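You operate a simulated robot arm through the tools that you are given. There is no shell and no other tool.

The job below is to be done with a simulated robot arm. You get a single attempt, and the scene is never put back.

TASK
Zero the counter, then pump about 250 ml of blue water into the jug.
Fine: dial at slow; read the amount on the display and switch off there.

It is judged by the outcome, as a careful person would: the job done as asked, and still so three seconds after it is handed in. It fails if anything else is knocked over, pushed out of place, dropped, spilled or broken.

THE ROBOT
A 6-joint arm with a fingered hand, fixed in place. Base frame: the origin is on the floor under the middle of its stand, x ahead of it, y to its left, z up; the work surface is at about z = 86. Lengths are in cm, angles in rad, forces in N, time in s.
With the tool pointing down near the work surface it reaches from about 34 to 76 cm from the base axis. Its first joint turns from -2.897 to 2.897 rad. Payload 4 kg.
The tool frame sits at the grasp point between the pads (the TCP): z along the fingers, y along the line on which they close. The tips reach 2.6 cm beyond it. The gripper opens to 14.8 cm; its body begins 7.3 cm behind the TCP. The gripper is a hand of 3 fingers: y runs from the thumb to the fingers, the wrist lies at [0, 0, -23.9] in the tool frame, and closing takes about 1.5 s.
Orientation is that of the tool frame in the base frame, as a unit quaternion [x, y, z, w]. With the fingers straight down and closing along the base's y, the tool's x points along the base's -x, its y along +y and its z along -z.

THE INTERFACE
- The arm moves only by the tool drive_tool. Its argument "plan" is a list of rows, each a list of 7 numbers: the turn, a rotation vector about the base's x, y, z in rad, then the shift along the base's x, y, z in cm, then the gripper command, from -1 (shut) to 1 (fully open), values between in proportion. In form: [[wx, wy, wz, dx, dy, dz, claw], ...]. A call has 1 to 20 rows; each row shifts and turns the commanded pose from where the row before left it. Rows are played at 5 a second. More than 5 cm and 0.15 rad between two rows, or a gripper value outside its range, and nothing of the call is played. Where a pose cannot be reached the arm comes as near as it can. A force on the tool above 40 N (or 10 N above the force at the start of the call, whichever is more), or a blocked arm, ends the call early, and 0.2 s more pass. Each finger travels about 15.3 cm/s and halts on what it meets, pressing with about 23 N; the grip force reading is that of the motor and also rises with nothing between the fingers. The clock runs only during rows and for 0.2 s after the last one: add rows that do not move to give the fingers time. The reply holds the time, the measured pose of the TCP, the force on the tool along the base axes, the opening and the grip force, in the units named above and with some noise, with the torque about the TCP (base axes, N m) and any sound that the robot's microphone picked up.
- Cameras (640 x 400 px; columns grow to the right, rows downward): "scene" is fixed at [22.07, 65.11, 189.32]; the picture's right is [-1.00, -0.08, 0.00], its down [-0.05, 0.60, -0.80] and it looks along [0.07, -0.80, -0.60] (base axes); focal length 325 px, centre (320, 200). "wrist" rides on the gripper at [6.8, -3.9, -9] in the tool frame; the picture's right is [0.50, 0.87, 0.00], its down [-0.65, 0.38, -0.65] and it looks along [-0.57, 0.33, 0.76] (tool axes); focal length 222 px, centre (320, 200). There is no depth. A picture from a camera that has moved, and an enlarged one, comes with that camera's place and axes in the base frame and with its lens.
- get_image(camera): a new picture of that camera. The clock stands still meanwhile.
- lift_body(by): slides the trunk up (or, below 0, down) by that many cm; the arm rides with it, the base frame stays. It gives what a move gives, with no picture.
- preshape(shape): the hand has 3 fingers and takes this shape, open, in about a second: jaw (thumb against the fingers, like two jaws); tri (thumb and two fingers); tip (a fingertip pinch); poke (one finger out to press); point (the index stretched); flat (the hand flat); cup (the hand cupped); fist (a fist). The gripper value then closes the fingers along that shape, each until it touches; the sizes above hold for jaw. It gives what a move gives, with no picture.
- close_up(camera, box): a new picture of the part [left, top, right, bottom] of that camera's present view, enlarged. The clock stands still meanwhile.
- close_job(): hands the job in; it is judged then, once.

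Places have to be worked out from the pictures, the camera data and where the tool is seen. Open the gripper and draw the arm clear of the work before you hand the job in, unless the task says otherwise.

The tools are called after "Request:" by a JSON object that holds its "name" and its "arguments". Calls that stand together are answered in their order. drive_tool: Moves the arm, as the interface text tells. Its arguments: {"type":"object","properties":{"plan":{"type":"array"}},"required":["plan"]} The other tools are called the same way: lift_body (by) moves the trunk up or down; preshape (shape) gives the hand a shape; get_image (camera) takes a picture; close_up (camera, box) takes an enlarged picture of a part of a camera's view; close_job () hands the job in.

At the start:

```text
time: 0.0
tool_pos: [17.05, -29.46, 142.41]
tcp_rot: [0.001, 1.0, -0.001, 0.001]
force: [-0.3, 0.2, 0.7]
moment: [0.02, 0.0, 0.0]
width: 14.78
gripper_force: 0.0
shape: jaw
trunk travel left (down, up): [-52.5, 6.5]
```

scene: 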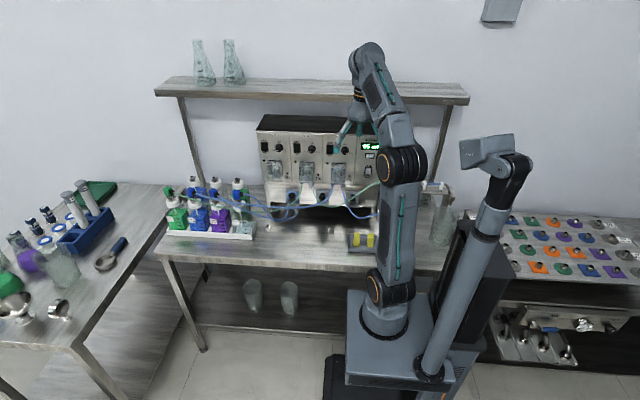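
wrist: 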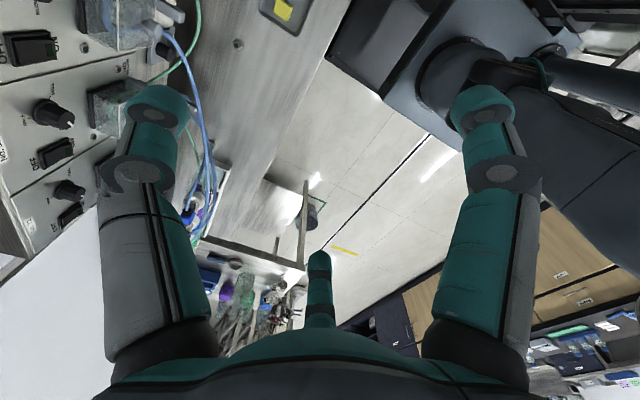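

I begin by enlarging the scene view around the pumps, the bottles and the jug to understand the panel.

Request:
{"name": "close_up", "arguments": {"camera": "scene", "box": [240, 100, 400, 220]}}

Request:
{"name": "close_up", "arguments": {"camera": "scene", "box": [150, 160, 310, 260]}}

Request:
{"name": "close_up", "arguments": {"camera": "scene", "box": [340, 120, 480, 260]}}

Request:
{"name": "close_up", "arguments": {"camera": "wrist", "box": [0, 0, 320, 250]}}

```text
3.33 times, centred on (320, 160) of scene
camera zoom: at [22.07, 65.11, 189.32], right [-1.0, -0.08, 0.0], down [-0.05, 0.6, -0.8], along [0.07, -0.8, -0.6], focal length 1084 px, centre (320, 333)
```

zoom: 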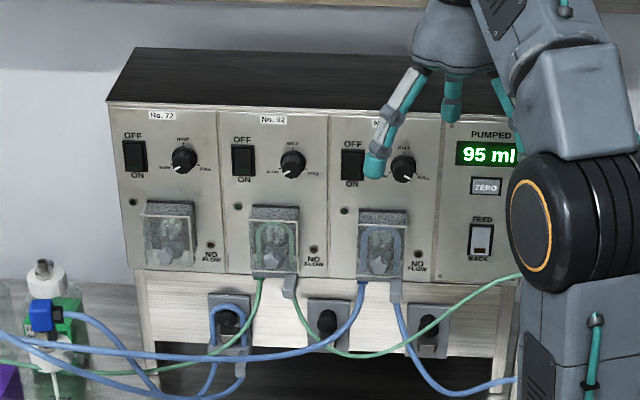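

```text
4.00 times, centred on (230, 210) of scene
camera zoom: at [22.07, 65.11, 189.32], right [-1.0, -0.08, 0.0], down [-0.05, 0.6, -0.8], along [0.07, -0.8, -0.6], focal length 1301 px, centre (680, 160)
```

zoom: 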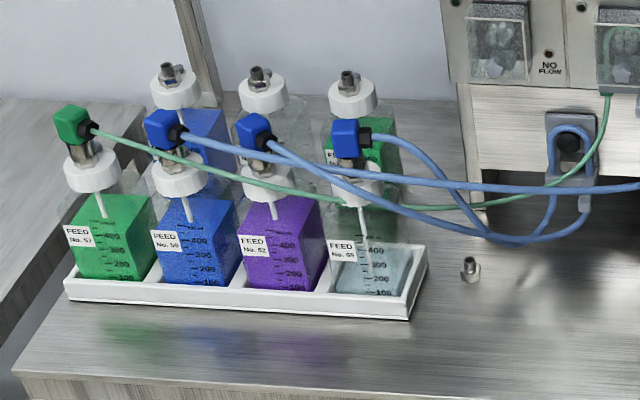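

```text
2.86 times, centred on (410, 190) of scene
camera zoom: at [22.07, 65.11, 189.32], right [-1.0, -0.08, 0.0], down [-0.05, 0.6, -0.8], along [0.07, -0.8, -0.6], focal length 929 px, centre (63, 229)
```

zoom: 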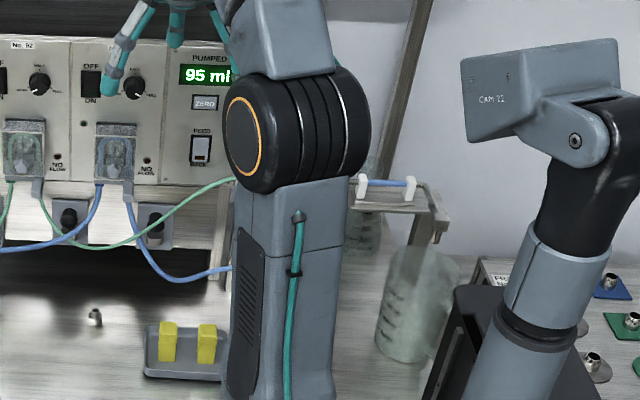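

```text
1.60 times, centred on (160, 125) of wrist
camera zoom: at [10.26, -33.36, 151.51], right [-0.5, 0.87, 0.0], down [0.65, 0.38, 0.65], along [0.57, 0.32, -0.76], focal length 355 px, centre (576, 320)
```

zoom: 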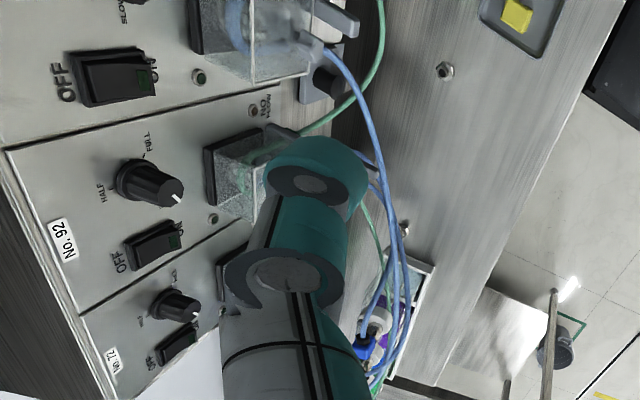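

The panel has three pumps (No. 72, No. 92 and a third), a PUMPED display at 95 ml, a ZERO key and a FEED/BACK rocker. I need to trace the tubes from the blue bottle, so I zoom in tighter.

Request:
{"name": "close_up", "arguments": {"camera": "scene", "box": [160, 170, 224, 210]}}

Request:
{"name": "close_up", "arguments": {"camera": "scene", "box": [200, 175, 296, 235]}}

Request:
{"name": "close_up", "arguments": {"camera": "scene", "box": [260, 155, 340, 205]}}

Request:
{"name": "close_up", "arguments": {"camera": "scene", "box": [260, 180, 388, 260]}}

Request:
{"name": "close_up", "arguments": {"camera": "scene", "box": [310, 125, 390, 175]}}

Request:
{"name": "close_up", "arguments": {"camera": "scene", "box": [400, 160, 480, 250]}}

```text
10.00 times, centred on (192, 190) of scene
camera zoom: at [22.07, 65.11, 189.32], right [-1.0, -0.08, 0.0], down [-0.05, 0.6, -0.8], along [0.07, -0.8, -0.6], focal length 3253 px, centre (1600, 300)
```

zoom: 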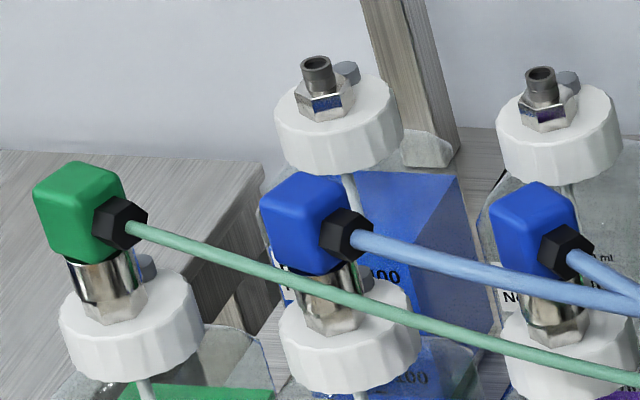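

```text
6.67 times, centred on (248, 205) of scene
camera zoom: at [22.07, 65.11, 189.32], right [-1.0, -0.08, 0.0], down [-0.05, 0.6, -0.8], along [0.07, -0.8, -0.6], focal length 2168 px, centre (800, 167)
```

zoom: 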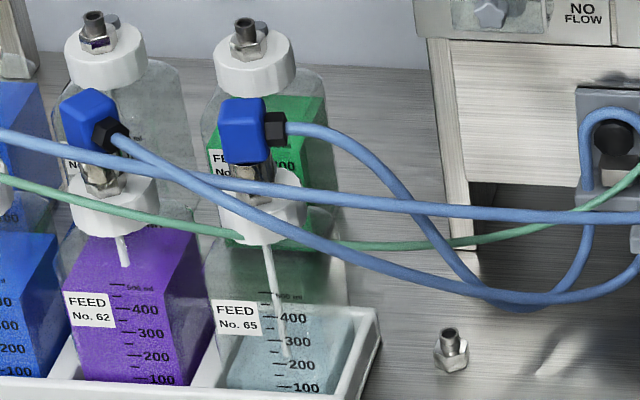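

```text
8.00 times, centred on (300, 180) of scene
camera zoom: at [22.07, 65.11, 189.32], right [-1.0, -0.08, 0.0], down [-0.05, 0.6, -0.8], along [0.07, -0.8, -0.6], focal length 2602 px, centre (480, 360)
```

zoom: 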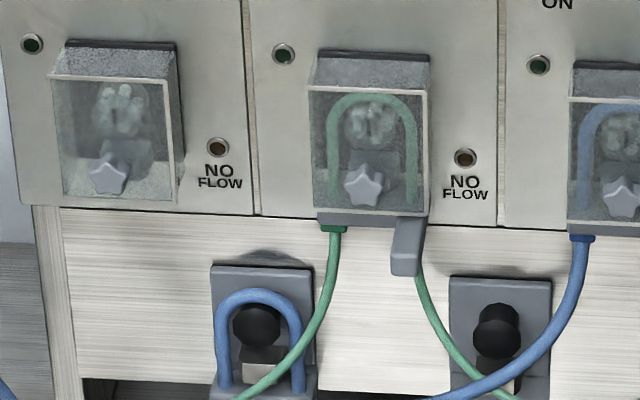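

```text
5.00 times, centred on (324, 220) of scene
camera zoom: at [22.07, 65.11, 189.32], right [-1.0, -0.08, 0.0], down [-0.05, 0.6, -0.8], along [0.07, -0.8, -0.6], focal length 1626 px, centre (300, 100)
```

zoom: 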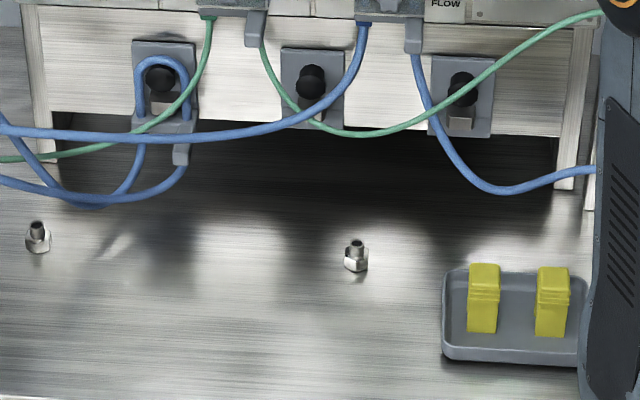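

```text
8.00 times, centred on (350, 150) of scene
camera zoom: at [22.07, 65.11, 189.32], right [-1.0, -0.08, 0.0], down [-0.05, 0.6, -0.8], along [0.07, -0.8, -0.6], focal length 2602 px, centre (80, 600)
```

zoom: 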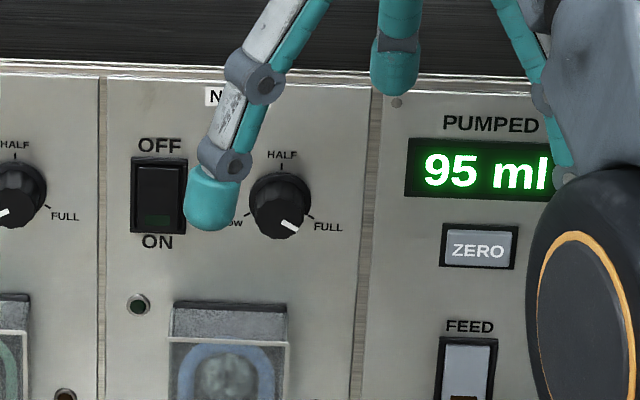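

```text
4.44 times, centred on (440, 205) of scene
camera zoom: at [22.07, 65.11, 189.32], right [-1.0, -0.08, 0.0], down [-0.05, 0.6, -0.8], along [0.07, -0.8, -0.6], focal length 1446 px, centre (-213, 178)
```

zoom: 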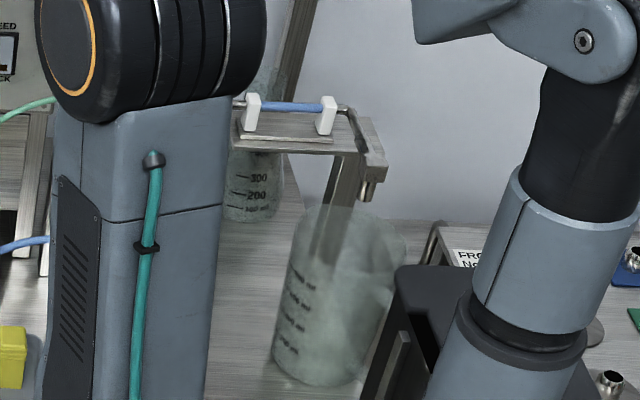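

The No. 58 blue bottle's line appears to run to the third pump, whose dial stands at FULL, while the lines from 62 and 65 end in the parked loop under pump 72. I turn the hand to face the panel (tool along -y), staying about 18 cm off it, to inspect with the wrist camera.

Request:
{"name": "drive_tool", "arguments": {"plan": [[-0.1428, 0, 0, 0, -0.8, -1.2, 1], [-0.1428, 0, 0, 0, -0.8, -1.2, 1], [-0.1428, 0, 0, 0, -0.8, -1.2, 1], [-0.1428, 0, 0, 0, -0.8, -1.2, 1], [-0.1428, 0, 0, 0, -0.8, -1.2, 1], [-0.1428, 0, 0, 0, -0.8, -1.2, 1], [-0.1428, 0, 0, 0, -0.8, -1.2, 1], [-0.1428, 0, 0, 0, -0.8, -1.2, 1], [-0.1428, 0, 0, 0, -0.8, -1.2, 1], [-0.1428, 0, 0, 0, -0.8, -1.2, 1], [-0.1428, 0, 0, 0, -0.8, -1.2, 1], [0, 0, 0, 0, 0, 0, 1], [0, 0, 0, 0, 0, 0, 1]]}}

Request:
{"name": "get_image", "arguments": {"camera": "scene"}}

Request:
{"name": "get_image", "arguments": {"camera": "wrist"}}

```text
time: 2.8
tool_pos: [8.6, -39.19, 134.0]
tcp_rot: [0.002, 0.708, -0.706, -0.002]
force: [0.4, 1.1, -0.2]
moment: [-0.02, 0.0, 0.0]
width: 14.8
gripper_force: 0.0
shape: jaw
out of reach, approached as far as the arm can: row 3, 4, 5, 6, 7, 8, 10, 11
trunk travel left (down, up): [-52.5, 6.5]
```

```text
taken
```

scene: 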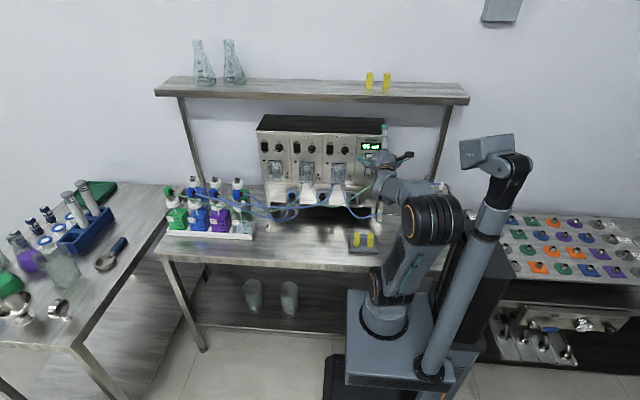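

```text
taken
camera wrist: at [1.83, -30.27, 138.02], right [-0.5, 0.0, -0.87], down [0.66, 0.65, -0.38], along [0.56, -0.76, -0.33], focal length 222 px, centre (320, 200)
```

wrist: 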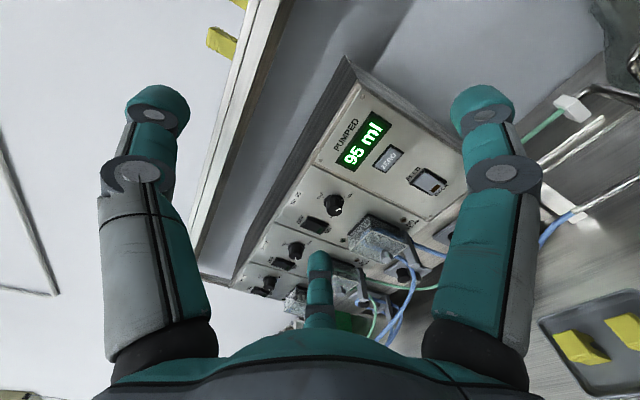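

The hand now faces the panel with the display and ZERO in view. I zoom into both cameras to read labels and follow the outlet tubes.

Request:
{"name": "close_up", "arguments": {"camera": "wrist", "box": [220, 60, 476, 220]}}

Request:
{"name": "close_up", "arguments": {"camera": "wrist", "box": [320, 180, 480, 300]}}

Request:
{"name": "close_up", "arguments": {"camera": "wrist", "box": [480, 60, 640, 260]}}

Request:
{"name": "close_up", "arguments": {"camera": "scene", "box": [320, 125, 400, 175]}}

Request:
{"name": "close_up", "arguments": {"camera": "scene", "box": [310, 165, 470, 265]}}

Request:
{"name": "close_up", "arguments": {"camera": "scene", "box": [340, 60, 420, 110]}}

```text
2.50 times, centred on (348, 140) of wrist
camera zoom: at [1.83, -30.27, 138.02], right [-0.5, 0.0, -0.87], down [0.66, 0.65, -0.38], along [0.56, -0.76, -0.33], focal length 555 px, centre (250, 350)
```

zoom: 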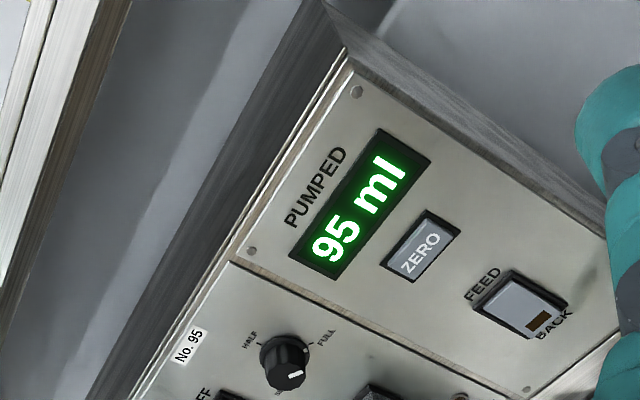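

```text
3.33 times, centred on (400, 240) of wrist
camera zoom: at [1.83, -30.27, 138.02], right [-0.5, 0.0, -0.87], down [0.66, 0.65, -0.38], along [0.56, -0.76, -0.33], focal length 740 px, centre (53, 67)
```

zoom: 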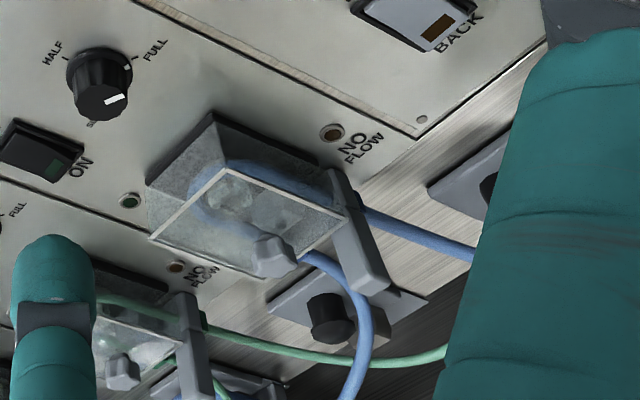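

```text
2.00 times, centred on (560, 160) of wrist
camera zoom: at [1.83, -30.27, 138.02], right [-0.5, 0.0, -0.87], down [0.66, 0.65, -0.38], along [0.56, -0.76, -0.33], focal length 444 px, centre (-160, 280)
```

zoom: 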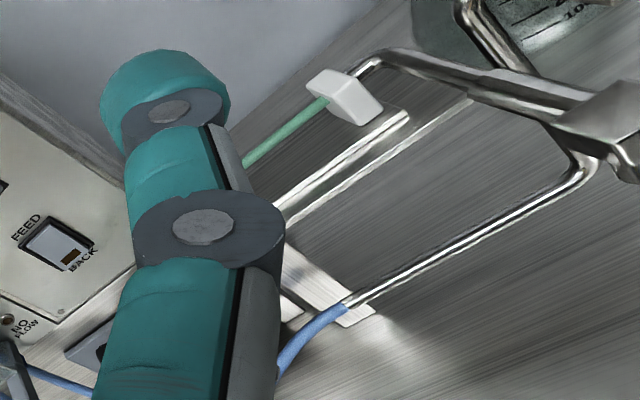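

```text
8.00 times, centred on (360, 150) of scene
camera zoom: at [22.07, 65.11, 189.32], right [-1.0, -0.08, 0.0], down [-0.05, 0.6, -0.8], along [0.07, -0.8, -0.6], focal length 2602 px, centre (0, 600)
```

zoom: 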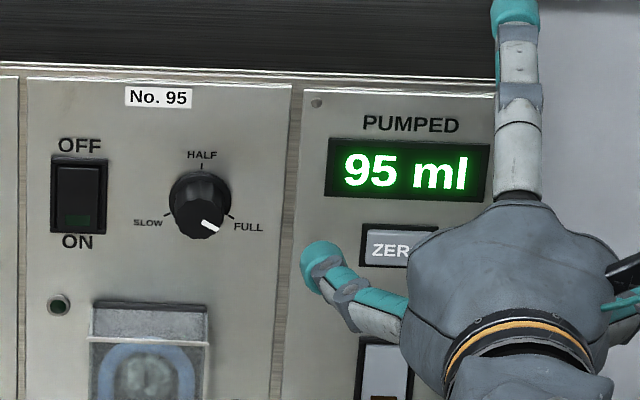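

```text
4.00 times, centred on (390, 215) of scene
camera zoom: at [22.07, 65.11, 189.32], right [-1.0, -0.08, 0.0], down [-0.05, 0.6, -0.8], along [0.07, -0.8, -0.6], focal length 1301 px, centre (40, 140)
```

zoom: 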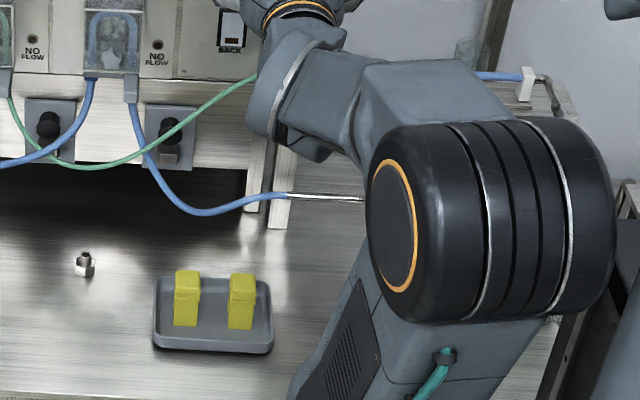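

```text
8.00 times, centred on (380, 85) of scene
camera zoom: at [22.07, 65.11, 189.32], right [-1.0, -0.08, 0.0], down [-0.05, 0.6, -0.8], along [0.07, -0.8, -0.6], focal length 2602 px, centre (-160, 1120)
```

zoom: 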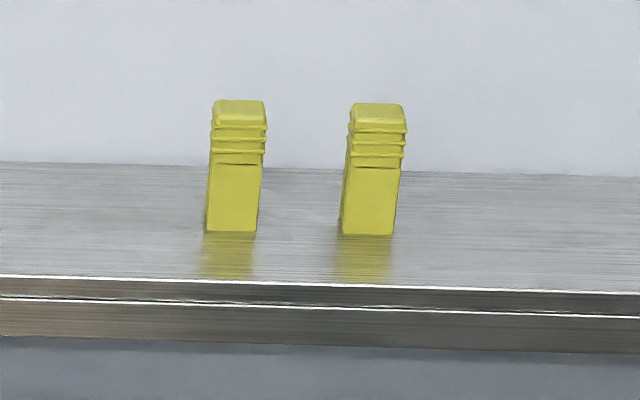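

Pump No. 95 takes the blue line and its outlet joins a steel pipe toward the rack on the right. I need to see the rack, spouts and vessels there, so I yaw the hand to look toward -x.

Request:
{"name": "drive_tool", "arguments": {"plan": [[0, 0, -0.1428, 0, 0, 0, 1], [0, 0, -0.1428, 0, 0, 0, 1], [0, 0, -0.1428, 0, 0, 0, 1], [0, 0, -0.1428, 0, 0, 0, 1], [0, 0, -0.1428, 0, 0, 0, 1], [0, 0, -0.1428, 0, 0, 0, 1], [0, 0, -0.1428, 0, 0, 0, 1], [0, 0, -0.1428, 0, 0, 0, 1], [0, 0, -0.1428, 0, 0, 0, 1], [0, 0, -0.1428, 0, 0, 0, 1], [0, 0, -0.1428, 0, 0, 0, 1], [0, 0, 0, 0, 0, 0, 1]]}}

Request:
{"name": "get_image", "arguments": {"camera": "scene"}}

Request:
{"name": "get_image", "arguments": {"camera": "wrist"}}

```text
time: 5.4
tool_pos: [4.3, -44.41, 138.81]
tcp_rot: [0.499, 0.508, -0.493, -0.5]
force: [-0.6, 0.4, 0.1]
moment: [-0.01, 0.03, -0.02]
width: 14.8
gripper_force: 0.1
shape: jaw
out of reach, approached as far as the arm can: row 9, 10, 11
trunk travel left (down, up): [-52.5, 6.5]
```

```text
taken
```

scene: 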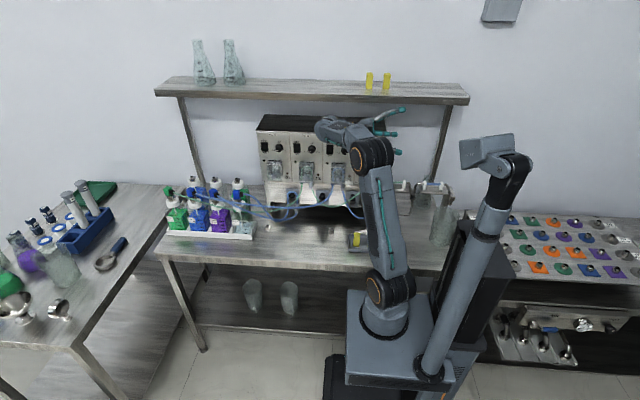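

```text
taken
camera wrist: at [13.17, -37.75, 143.08], right [0.01, 0.51, -0.86], down [0.66, -0.65, -0.38], along [-0.75, -0.56, -0.35], focal length 222 px, centre (320, 200)
```

wrist: 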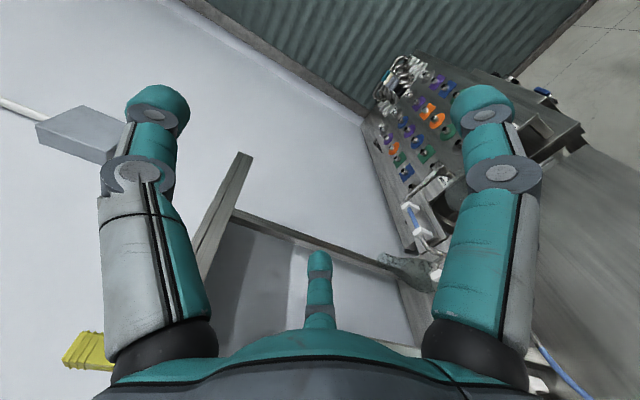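

The scene camera now sees the rack and jug area better; I zoom there and in the wrist view.

Request:
{"name": "close_up", "arguments": {"camera": "scene", "box": [385, 165, 481, 255]}}

Request:
{"name": "close_up", "arguments": {"camera": "scene", "box": [380, 165, 444, 205]}}

Request:
{"name": "close_up", "arguments": {"camera": "wrist", "box": [360, 150, 480, 300]}}

Request:
{"name": "close_up", "arguments": {"camera": "wrist", "box": [500, 320, 640, 400]}}

```text
4.44 times, centred on (433, 210) of scene
camera zoom: at [22.07, 65.11, 189.32], right [-1.0, -0.08, 0.0], down [-0.05, 0.6, -0.8], along [0.07, -0.8, -0.6], focal length 1446 px, centre (-182, 156)
```

zoom: 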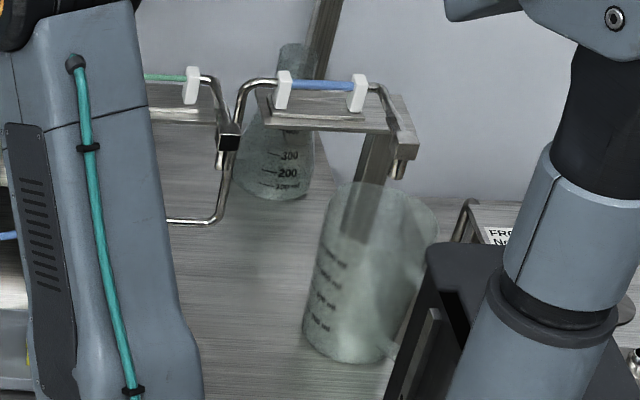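

```text
10.00 times, centred on (412, 185) of scene
camera zoom: at [22.07, 65.11, 189.32], right [-1.0, -0.08, 0.0], down [-0.05, 0.6, -0.8], along [0.07, -0.8, -0.6], focal length 3253 px, centre (-600, 350)
```

zoom: 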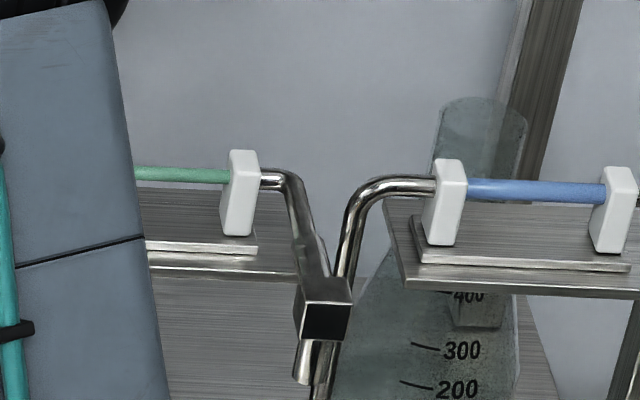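

```text
2.67 times, centred on (420, 225) of wrist
camera zoom: at [13.17, -37.75, 143.08], right [0.01, 0.51, -0.86], down [0.66, -0.65, -0.38], along [-0.75, -0.56, -0.35], focal length 592 px, centre (53, 133)
```

zoom: 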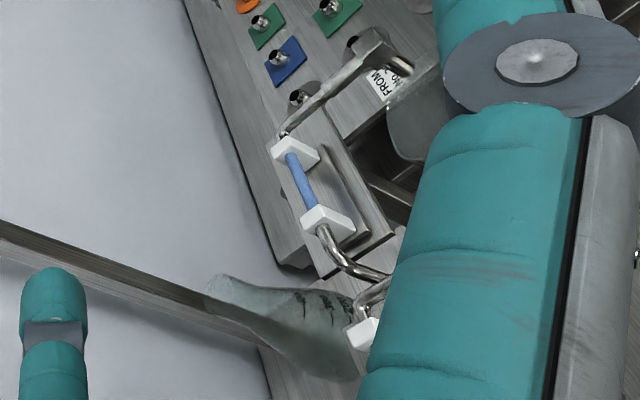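

```text
4.57 times, centred on (570, 360) of wrist
camera zoom: at [13.17, -37.75, 143.08], right [0.01, 0.51, -0.86], down [0.66, -0.65, -0.38], along [-0.75, -0.56, -0.35], focal length 1015 px, centre (-823, -531)
```

zoom: 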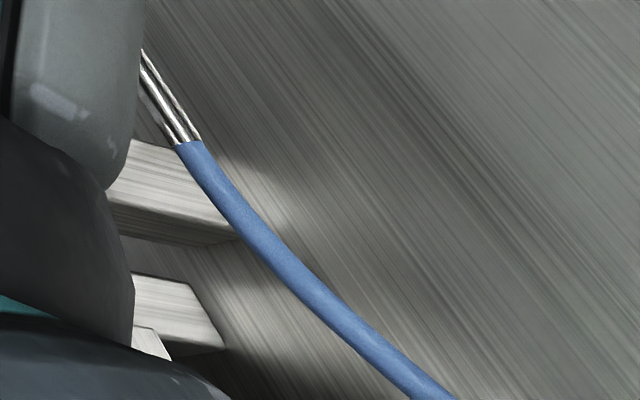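

The blue steel pipe leads through the blue hose section on the rack to a spout over the jug (jug about (-22, -45), rim z≈103). I double-check the tube crossing near bottle 58, then shape the hand to poke here in free space.

Request:
{"name": "close_up", "arguments": {"camera": "scene", "box": [200, 180, 264, 220]}}

Request:
{"name": "close_up", "arguments": {"camera": "scene", "box": [250, 180, 330, 230]}}

Request:
{"name": "preshape", "arguments": {"shape": "poke"}}

Request:
{"name": "get_image", "arguments": {"camera": "wrist"}}

Request:
{"name": "close_up", "arguments": {"camera": "scene", "box": [300, 90, 428, 170]}}

```text
10.00 times, centred on (232, 200) of scene
camera zoom: at [22.07, 65.11, 189.32], right [-1.0, -0.08, 0.0], down [-0.05, 0.6, -0.8], along [0.07, -0.8, -0.6], focal length 3253 px, centre (1200, 200)
```

zoom: 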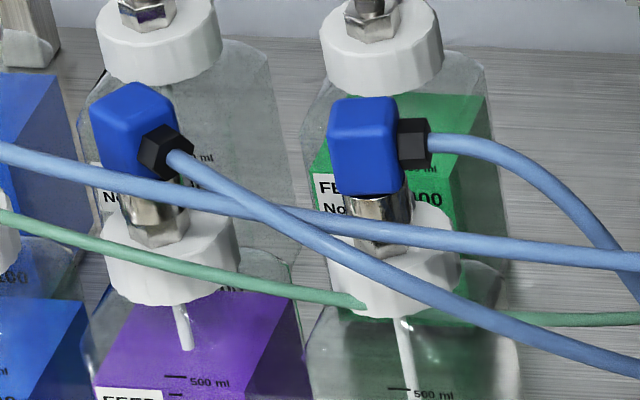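

```text
8.00 times, centred on (290, 205) of scene
camera zoom: at [22.07, 65.11, 189.32], right [-1.0, -0.08, 0.0], down [-0.05, 0.6, -0.8], along [0.07, -0.8, -0.6], focal length 2602 px, centre (560, 160)
```

zoom: 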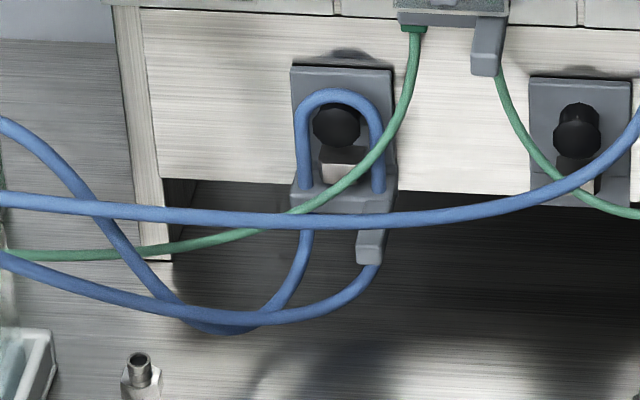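

```text
time: 6.3
tool_pos: [4.25, -44.32, 138.85]
tcp_rot: [0.5, 0.508, -0.493, -0.499]
force: [-0.1, -0.4, 0.1]
moment: [0.02, 0.01, 0.01]
width: 0.0
gripper_force: 0.0
shape: poke
trunk travel left (down, up): [-52.5, 6.5]
```

```text
taken
camera wrist: at [13.18, -37.7, 143.07], right [0.01, 0.51, -0.86], down [0.66, -0.65, -0.38], along [-0.75, -0.56, -0.35], focal length 222 px, centre (320, 200)
```

wrist: 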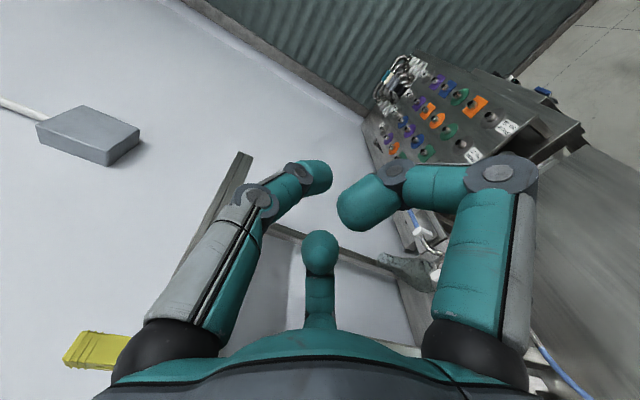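

```text
5.00 times, centred on (364, 130) of scene
camera zoom: at [22.07, 65.11, 189.32], right [-1.0, -0.08, 0.0], down [-0.05, 0.6, -0.8], along [0.07, -0.8, -0.6], focal length 1626 px, centre (100, 550)
```

zoom: 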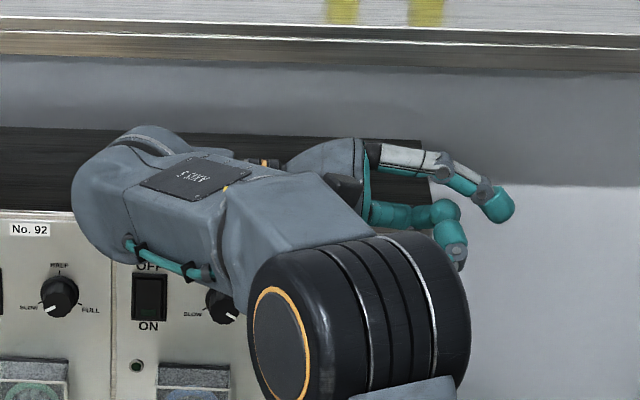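

The tracing is clear: bottle 58 (blue) → pump No. 95 → jug. In "poke" the thumb curves out near the TCP; I compare with "point" to see which gives a cleaner pressing finger.

Request:
{"name": "preshape", "arguments": {"shape": "point"}}

Request:
{"name": "get_image", "arguments": {"camera": "wrist"}}

Request:
{"name": "close_up", "arguments": {"camera": "scene", "box": [300, 90, 428, 170]}}

```text
time: 7.2
tool_pos: [4.42, -44.4, 138.84]
tcp_rot: [0.499, 0.508, -0.493, -0.499]
force: [0.1, -0.4, 0.0]
moment: [-0.05, 0.0, 0.01]
width: 14.2
gripper_force: 0.1
shape: point
trunk travel left (down, up): [-52.5, 6.5]
```

```text
taken
camera wrist: at [13.18, -37.7, 143.06], right [0.01, 0.51, -0.86], down [0.66, -0.65, -0.38], along [-0.75, -0.56, -0.35], focal length 222 px, centre (320, 200)
```

wrist: 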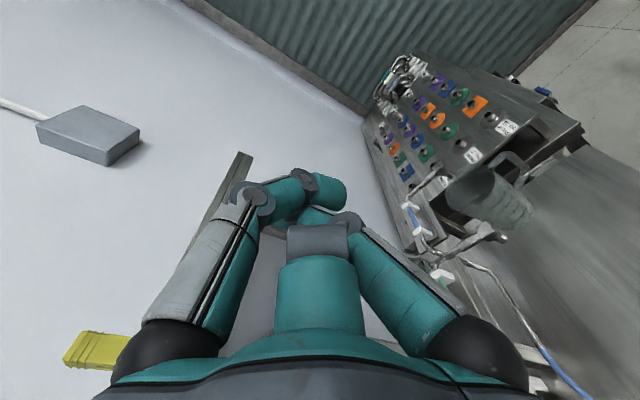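

```text
5.00 times, centred on (364, 130) of scene
camera zoom: at [22.07, 65.11, 189.32], right [-1.0, -0.08, 0.0], down [-0.05, 0.6, -0.8], along [0.07, -0.8, -0.6], focal length 1626 px, centre (100, 550)
```

zoom: 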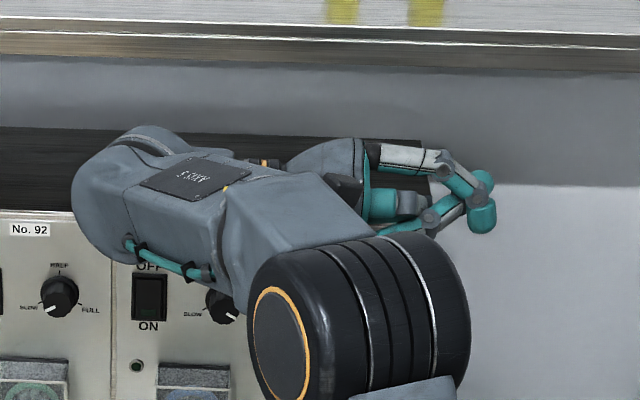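

"Point" leaves the fingers tangled in front; "poke" is cleaner. I return to poke and check what claw = 1 and other values do to it.

Request:
{"name": "preshape", "arguments": {"shape": "poke"}}

Request:
{"name": "drive_tool", "arguments": {"plan": [[0, 0, 0, 0, 0, 0, -1], [0, 0, 0, 0, 0, 0, -1], [0, 0, 0, 0, 0, 0, -1], [0, 0, 0, 0, 0, 0, -1], [0, 0, 0, 0, 0, 0, -1], [0, 0, 0, 0, 0, 0, -1], [0, 0, 0, 0, 0, 0, -1]]}}

Request:
{"name": "get_image", "arguments": {"camera": "wrist"}}

Request:
{"name": "close_up", "arguments": {"camera": "scene", "box": [300, 90, 428, 170]}}

```text
time: 8.1
tool_pos: [4.3, -44.43, 138.81]
tcp_rot: [0.5, 0.508, -0.493, -0.499]
force: [0.1, -0.4, 0.0]
moment: [0.01, 0.01, -0.01]
width: 0.0
gripper_force: 0.0
shape: poke
trunk travel left (down, up): [-52.5, 6.5]
```

```text
time: 9.7
tool_pos: [4.37, -44.36, 138.82]
tcp_rot: [0.5, 0.508, -0.493, -0.499]
force: [0.1, 0.3, 0.0]
moment: [0.0, 0.0, -0.02]
width: 0.02
gripper_force: 23.4
shape: jaw
trunk travel left (down, up): [-52.5, 6.5]
```

```text
taken
camera wrist: at [13.18, -37.71, 143.06], right [0.01, 0.51, -0.86], down [0.66, -0.65, -0.38], along [-0.75, -0.56, -0.35], focal length 222 px, centre (320, 200)
```

wrist: 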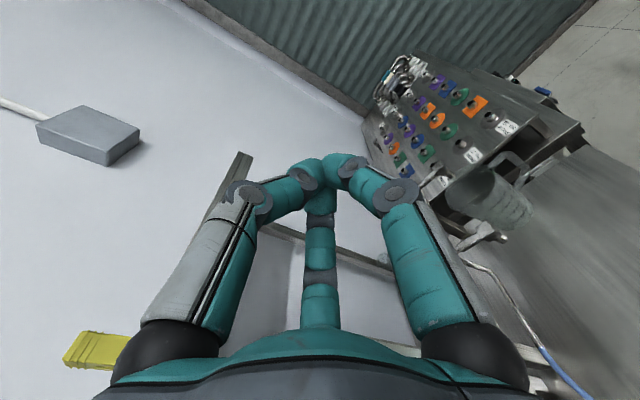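

```text
5.00 times, centred on (364, 130) of scene
camera zoom: at [22.07, 65.11, 189.32], right [-1.0, -0.08, 0.0], down [-0.05, 0.6, -0.8], along [0.07, -0.8, -0.6], focal length 1626 px, centre (100, 550)
```

zoom: 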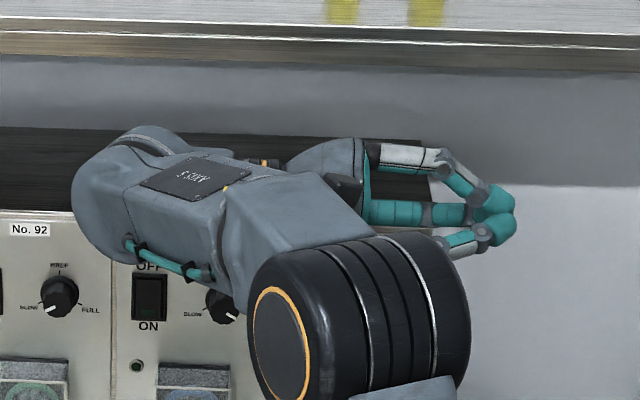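

Full closing turned it into a closed jaw. I reshape to poke and test holding it with claw = 1.

Request:
{"name": "preshape", "arguments": {"shape": "poke"}}

Request:
{"name": "drive_tool", "arguments": {"plan": [[0, 0, 0, 0, 0, 0, 1], [0, 0, 0, 0, 0, 0, 1], [0, 0, 0, 0, 0, 0, 1], [0, 0, 0, 0, 0, 0, 1]]}}

Request:
{"name": "get_image", "arguments": {"camera": "wrist"}}

Request:
{"name": "close_up", "arguments": {"camera": "scene", "box": [300, 90, 428, 170]}}

```text
time: 10.6
tool_pos: [4.32, -44.35, 138.91]
tcp_rot: [0.499, 0.509, -0.493, -0.499]
force: [0.3, 0.0, -0.3]
moment: [0.01, -0.01, -0.01]
width: 0.0
gripper_force: 0.1
shape: poke
trunk travel left (down, up): [-52.5, 6.5]
```

```text
time: 11.6
tool_pos: [4.29, -44.4, 138.88]
tcp_rot: [0.5, 0.508, -0.493, -0.499]
force: [0.3, 0.7, 1.1]
moment: [0.01, -0.03, 0.01]
width: 0.01
gripper_force: 0.1
shape: poke
trunk travel left (down, up): [-52.5, 6.5]
```

```text
taken
camera wrist: at [13.18, -37.7, 143.07], right [0.01, 0.51, -0.86], down [0.66, -0.65, -0.38], along [-0.75, -0.56, -0.35], focal length 222 px, centre (320, 200)
```

wrist: 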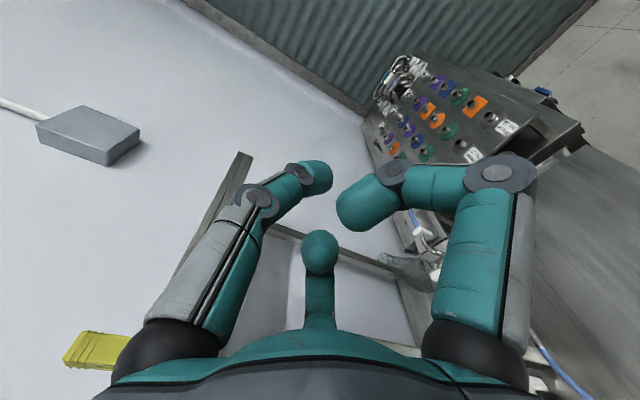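

```text
5.00 times, centred on (364, 130) of scene
camera zoom: at [22.07, 65.11, 189.32], right [-1.0, -0.08, 0.0], down [-0.05, 0.6, -0.8], along [0.07, -0.8, -0.6], focal length 1626 px, centre (100, 550)
```

zoom: 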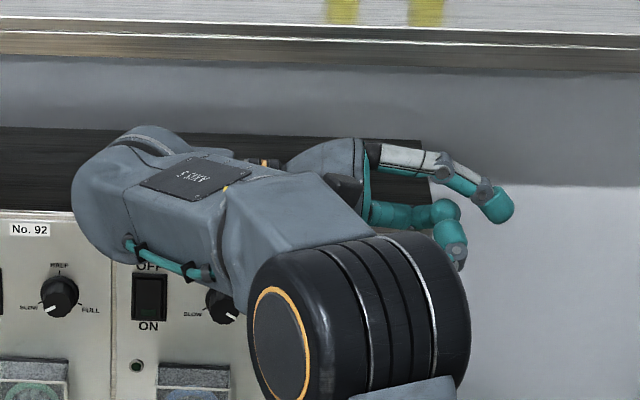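

Claw = 1 keeps the poke shape; the thumb tip lies about on the tool axis, ~2.5 cm beyond the TCP. I yaw back to face the panel while backing off slightly.

Request:
{"name": "drive_tool", "arguments": {"plan": [[0, 0, 0.1428, 0, 0.3, 0, 1], [0, 0, 0.1428, 0, 0.3, 0, 1], [0, 0, 0.1428, 0, 0.3, 0, 1], [0, 0, 0.1428, 0, 0.3, 0, 1], [0, 0, 0.1428, 0, 0.3, 0, 1], [0, 0, 0.1428, 0, 0.3, 0, 1], [0, 0, 0.1428, 0, 0.3, 0, 1], [0, 0, 0.1428, 0, 0.3, 0, 1], [0, 0, 0.1428, 0, 0.3, 0, 1], [0, 0, 0.1428, 0, 0.3, 0, 1], [0, 0, 0.1428, 0, 0.3, 0, 1], [0, 0, 0, 0, 0, 0, 1]]}}

Request:
{"name": "get_image", "arguments": {"camera": "wrist"}}

Request:
{"name": "get_image", "arguments": {"camera": "scene"}}

```text
time: 14.2
tool_pos: [7.02, -40.73, 139.4]
tcp_rot: [0.002, 0.707, -0.707, -0.003]
force: [0.2, 0.5, 0.2]
moment: [0.02, -0.02, 0.03]
width: 0.01
gripper_force: 0.1
shape: poke
out of reach, approached as far as the arm can: row 11
trunk travel left (down, up): [-52.5, 6.5]
```

```text
taken
camera wrist: at [0.33, -31.66, 143.49], right [-0.5, 0.01, -0.87], down [0.66, 0.65, -0.38], along [0.56, -0.76, -0.33], focal length 222 px, centre (320, 200)
```

wrist: 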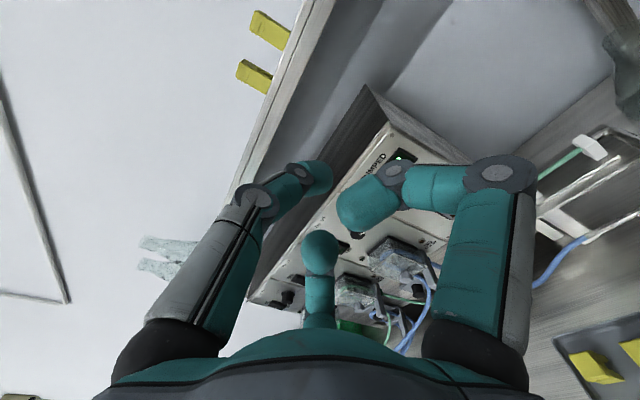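

```text
taken
```

scene: 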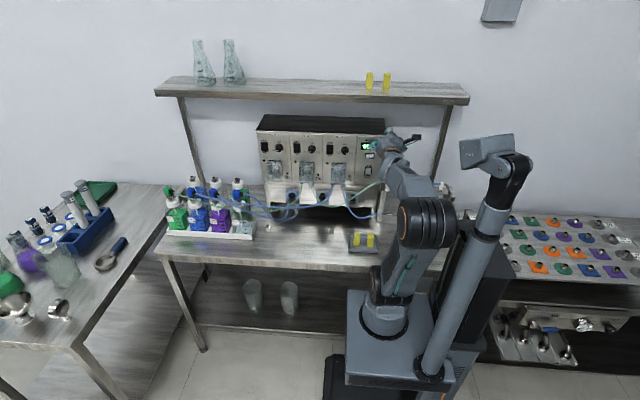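

Facing the panel again at (7, -41, 139). I lower the trunk 18 cm so the hand comes level with the controls and the wrist has more room.

Request:
{"name": "lift_body", "arguments": {"by": -18}}

Request:
{"name": "get_image", "arguments": {"camera": "wrist"}}

Request:
{"name": "get_image", "arguments": {"camera": "scene"}}

```text
time: 16.2
tool_pos: [7.08, -40.71, 121.5]
tcp_rot: [0.003, 0.707, -0.707, -0.003]
force: [-0.3, 0.4, -0.2]
moment: [0.01, 0.01, 0.0]
width: 0.01
gripper_force: 0.1
shape: poke
trunk travel left (down, up): [-34.5, 24.5]
```

```text
taken
camera wrist: at [0.34, -31.67, 125.5], right [-0.5, 0.01, -0.87], down [0.66, 0.65, -0.38], along [0.56, -0.76, -0.33], focal length 222 px, centre (320, 200)
```

wrist: 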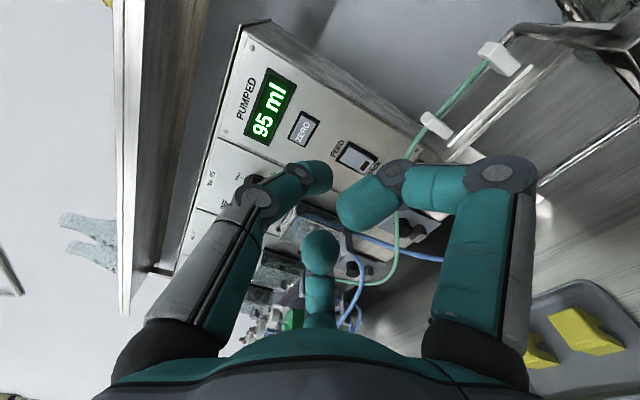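

```text
taken
```

scene: 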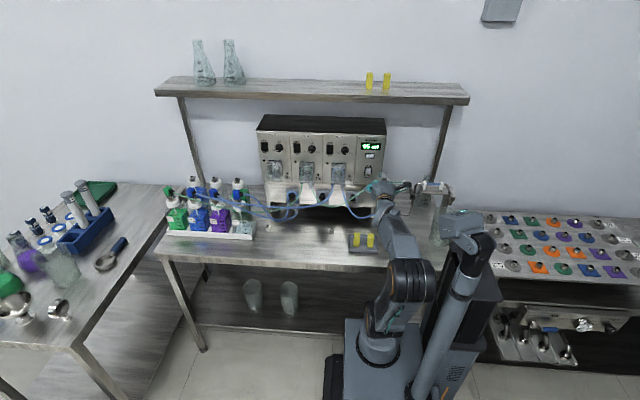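

The panel is now open to the scene camera. I zoom in on the control block from both cameras to fix positions and read the rocker's state.

Request:
{"name": "close_up", "arguments": {"camera": "scene", "box": [322, 130, 386, 170]}}

Request:
{"name": "close_up", "arguments": {"camera": "wrist", "box": [220, 60, 412, 180]}}

Request:
{"name": "close_up", "arguments": {"camera": "wrist", "box": [320, 130, 400, 180]}}

Request:
{"name": "close_up", "arguments": {"camera": "scene", "box": [322, 150, 402, 200]}}

Request:
{"name": "close_up", "arguments": {"camera": "scene", "box": [340, 165, 468, 245]}}

```text
10.00 times, centred on (354, 150) of scene
camera zoom: at [22.07, 65.11, 189.32], right [-1.0, -0.08, 0.0], down [-0.05, 0.6, -0.8], along [0.07, -0.8, -0.6], focal length 3253 px, centre (-20, 700)
```

zoom: 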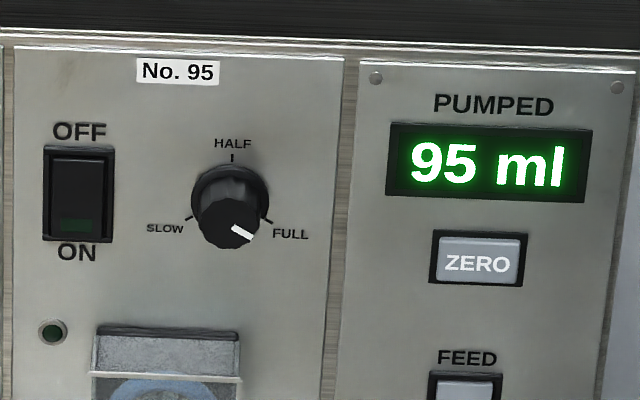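

```text
3.33 times, centred on (316, 120) of wrist
camera zoom: at [0.34, -31.67, 125.5], right [-0.5, 0.01, -0.87], down [0.66, 0.65, -0.38], along [0.56, -0.76, -0.33], focal length 740 px, centre (333, 467)
```

zoom: 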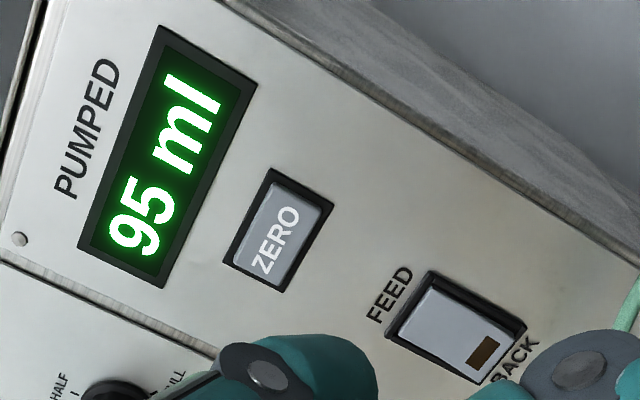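

```text
8.00 times, centred on (360, 155) of wrist
camera zoom: at [0.34, -31.67, 125.5], right [-0.5, 0.01, -0.87], down [0.66, 0.65, -0.38], along [0.56, -0.76, -0.33], focal length 1777 px, centre (0, 560)
```

zoom: 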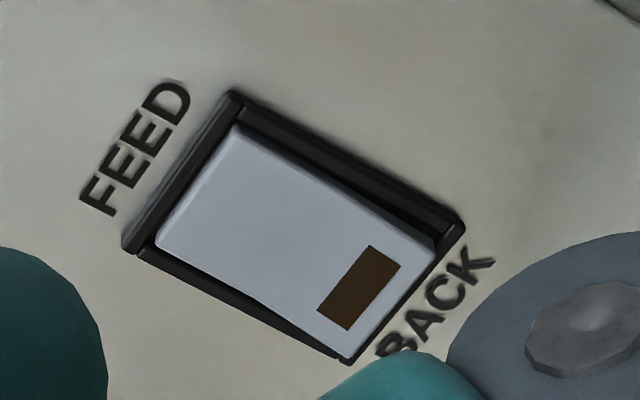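

```text
8.00 times, centred on (362, 175) of scene
camera zoom: at [22.07, 65.11, 189.32], right [-1.0, -0.08, 0.0], down [-0.05, 0.6, -0.8], along [0.07, -0.8, -0.6], focal length 2602 px, centre (-16, 400)
```

zoom: 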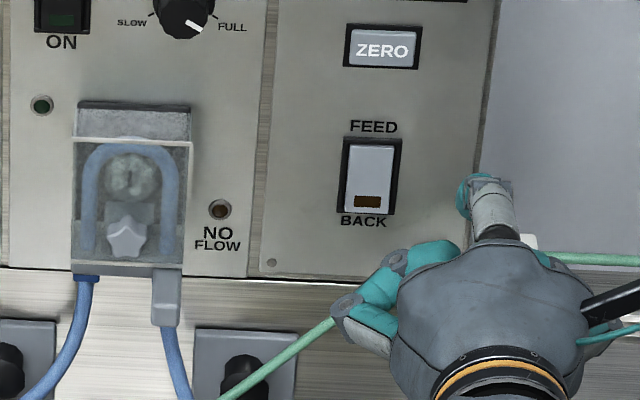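

```text
5.00 times, centred on (404, 205) of scene
camera zoom: at [22.07, 65.11, 189.32], right [-1.0, -0.08, 0.0], down [-0.05, 0.6, -0.8], along [0.07, -0.8, -0.6], focal length 1626 px, centre (-100, 175)
```

zoom: 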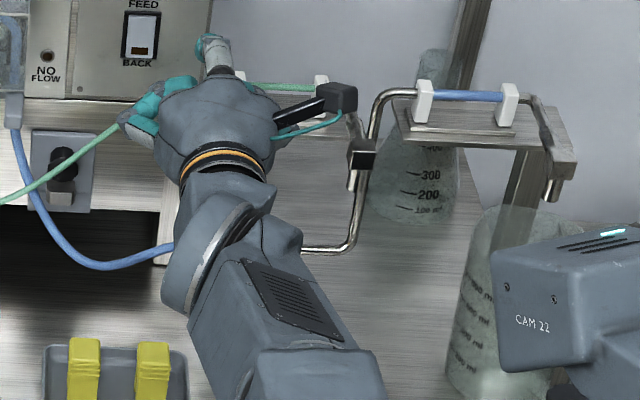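

The rocker is already at FEED (its FEED end is pressed in, amber window unlit), and pump 95 is OFF with the dial at FULL. ZERO is at about (11.1, -57.8, 121.3); I bring the fingertip in front of it.

Request:
{"name": "drive_tool", "arguments": {"plan": [[0, 0, 0, 1.0, -2, 0, 1], [0, 0, 0, 1.0, -2, 0, 1], [0, 0, 0, 1.0, -2, 0, 1], [0, 0, 0, 1.0, -2, 0, 1], [0, 0, 0, 0, -2, -0.1, 1], [0, 0, 0, 0, 0, 0, 1]]}}

Request:
{"name": "get_image", "arguments": {"camera": "wrist"}}

Request:
{"name": "close_up", "arguments": {"camera": "scene", "box": [322, 130, 402, 180]}}

```text
time: 17.6
tool_pos: [11.09, -50.67, 121.4]
tcp_rot: [0.002, 0.708, -0.706, -0.003]
force: [-0.2, -0.1, 0.4]
moment: [0.0, 0.0, 0.01]
width: 0.0
gripper_force: 0.1
shape: poke
trunk travel left (down, up): [-34.5, 24.5]
```

```text
taken
camera wrist: at [4.31, -41.72, 125.47], right [-0.5, 0.01, -0.87], down [0.66, 0.65, -0.38], along [0.56, -0.76, -0.33], focal length 222 px, centre (320, 200)
```

wrist: 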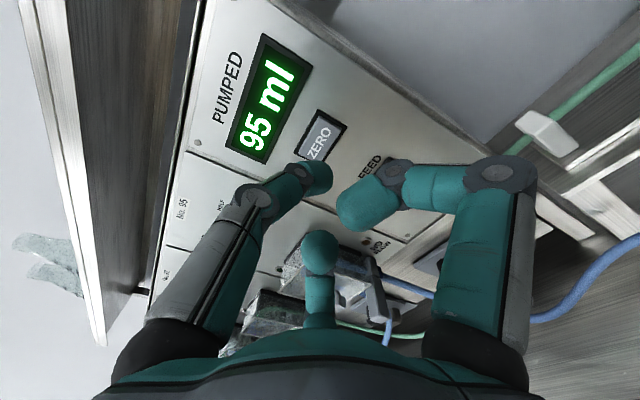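

```text
8.00 times, centred on (362, 155) of scene
camera zoom: at [22.07, 65.11, 189.32], right [-1.0, -0.08, 0.0], down [-0.05, 0.6, -0.8], along [0.07, -0.8, -0.6], focal length 2602 px, centre (-16, 560)
```

zoom: 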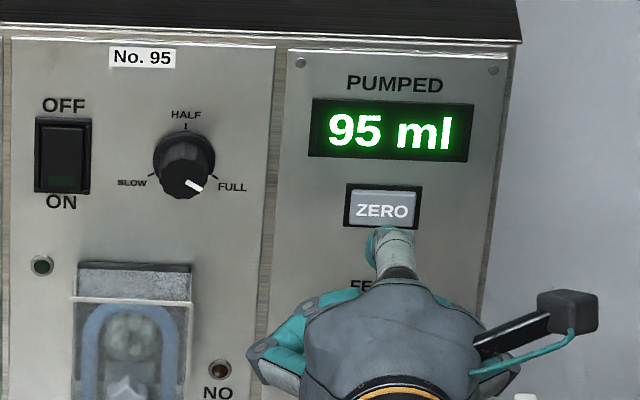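

The tip is lined up with ZERO (triangulated again at (11.1, -58, 121.5)). I approach in small steps.

Request:
{"name": "drive_tool", "arguments": {"plan": [[0, 0, 0, 0, -1.5, 0.1, 1], [0, 0, 0, 0, -1.2, 0, 1], [0, 0, 0, 0, -0.5, 0, 1], [0, 0, 0, 0, -0.4, 0, 1], [0, 0, 0, 0, 0, 0, 1]]}}

Request:
{"name": "get_image", "arguments": {"camera": "wrist"}}

Request:
{"name": "close_up", "arguments": {"camera": "scene", "box": [322, 130, 402, 180]}}

```text
time: 18.8
tool_pos: [11.06, -54.24, 121.48]
tcp_rot: [0.003, 0.708, -0.706, -0.003]
force: [-0.6, 0.0, -0.6]
moment: [-0.01, 0.01, 0.02]
width: 0.01
gripper_force: 0.0
shape: poke
trunk travel left (down, up): [-34.5, 24.5]
```

```text
taken
camera wrist: at [4.42, -45.2, 125.56], right [-0.5, 0.01, -0.87], down [0.66, 0.65, -0.38], along [0.56, -0.76, -0.33], focal length 222 px, centre (320, 200)
```

wrist: 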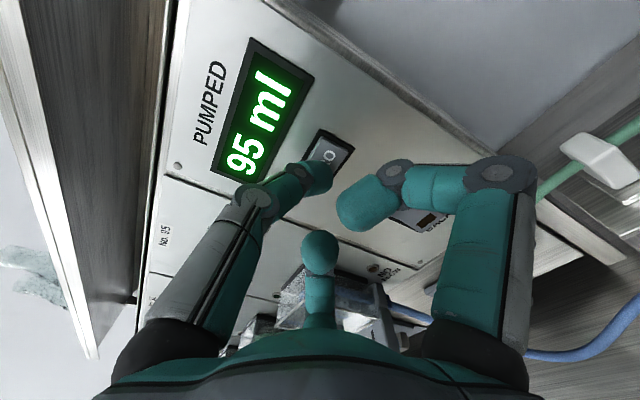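

```text
8.00 times, centred on (362, 155) of scene
camera zoom: at [22.07, 65.11, 189.32], right [-1.0, -0.08, 0.0], down [-0.05, 0.6, -0.8], along [0.07, -0.8, -0.6], focal length 2602 px, centre (-16, 560)
```

zoom: 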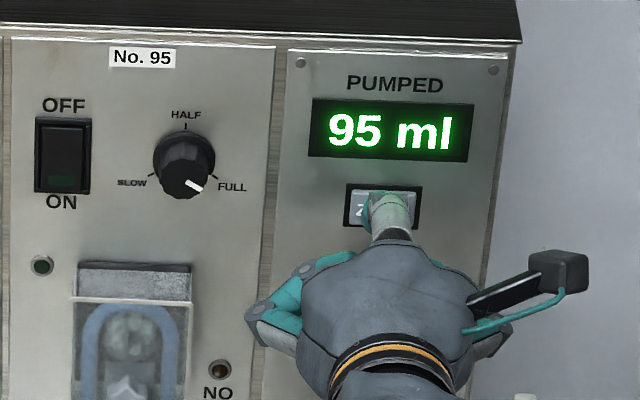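

The fingertip sits right in front of the key with no contact yet. I press on in small steps and watch force and sound.

Request:
{"name": "drive_tool", "arguments": {"plan": [[0, 0, 0, 0, -0.4, 0, 1], [0, 0, 0, 0, -0.4, 0, 1], [0, 0, 0, 0, -0.3, 0, 1], [0, 0, 0, 0, 0, 0, 1]]}}

Request:
{"name": "close_up", "arguments": {"camera": "scene", "box": [322, 130, 402, 180]}}

```text
time: 19.8
tool_pos: [11.16, -54.93, 121.68]
tcp_rot: [-0.003, -0.706, 0.708, 0.003]
force: [3.8, 23.3, 2.0]
moment: [0.03, -0.04, 0.06]
width: 0.0
gripper_force: 0.1
shape: poke
trunk travel left (down, up): [-34.5, 24.5]
heard: click
```

```text
8.00 times, centred on (362, 155) of scene
camera zoom: at [22.07, 65.11, 189.32], right [-1.0, -0.08, 0.0], down [-0.05, 0.6, -0.8], along [0.07, -0.8, -0.6], focal length 2602 px, centre (-16, 560)
```

zoom: 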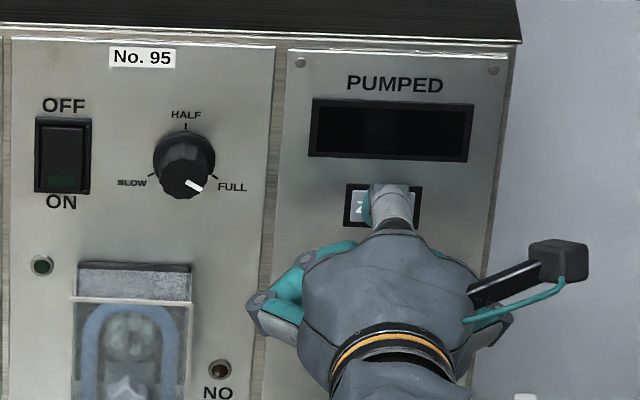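

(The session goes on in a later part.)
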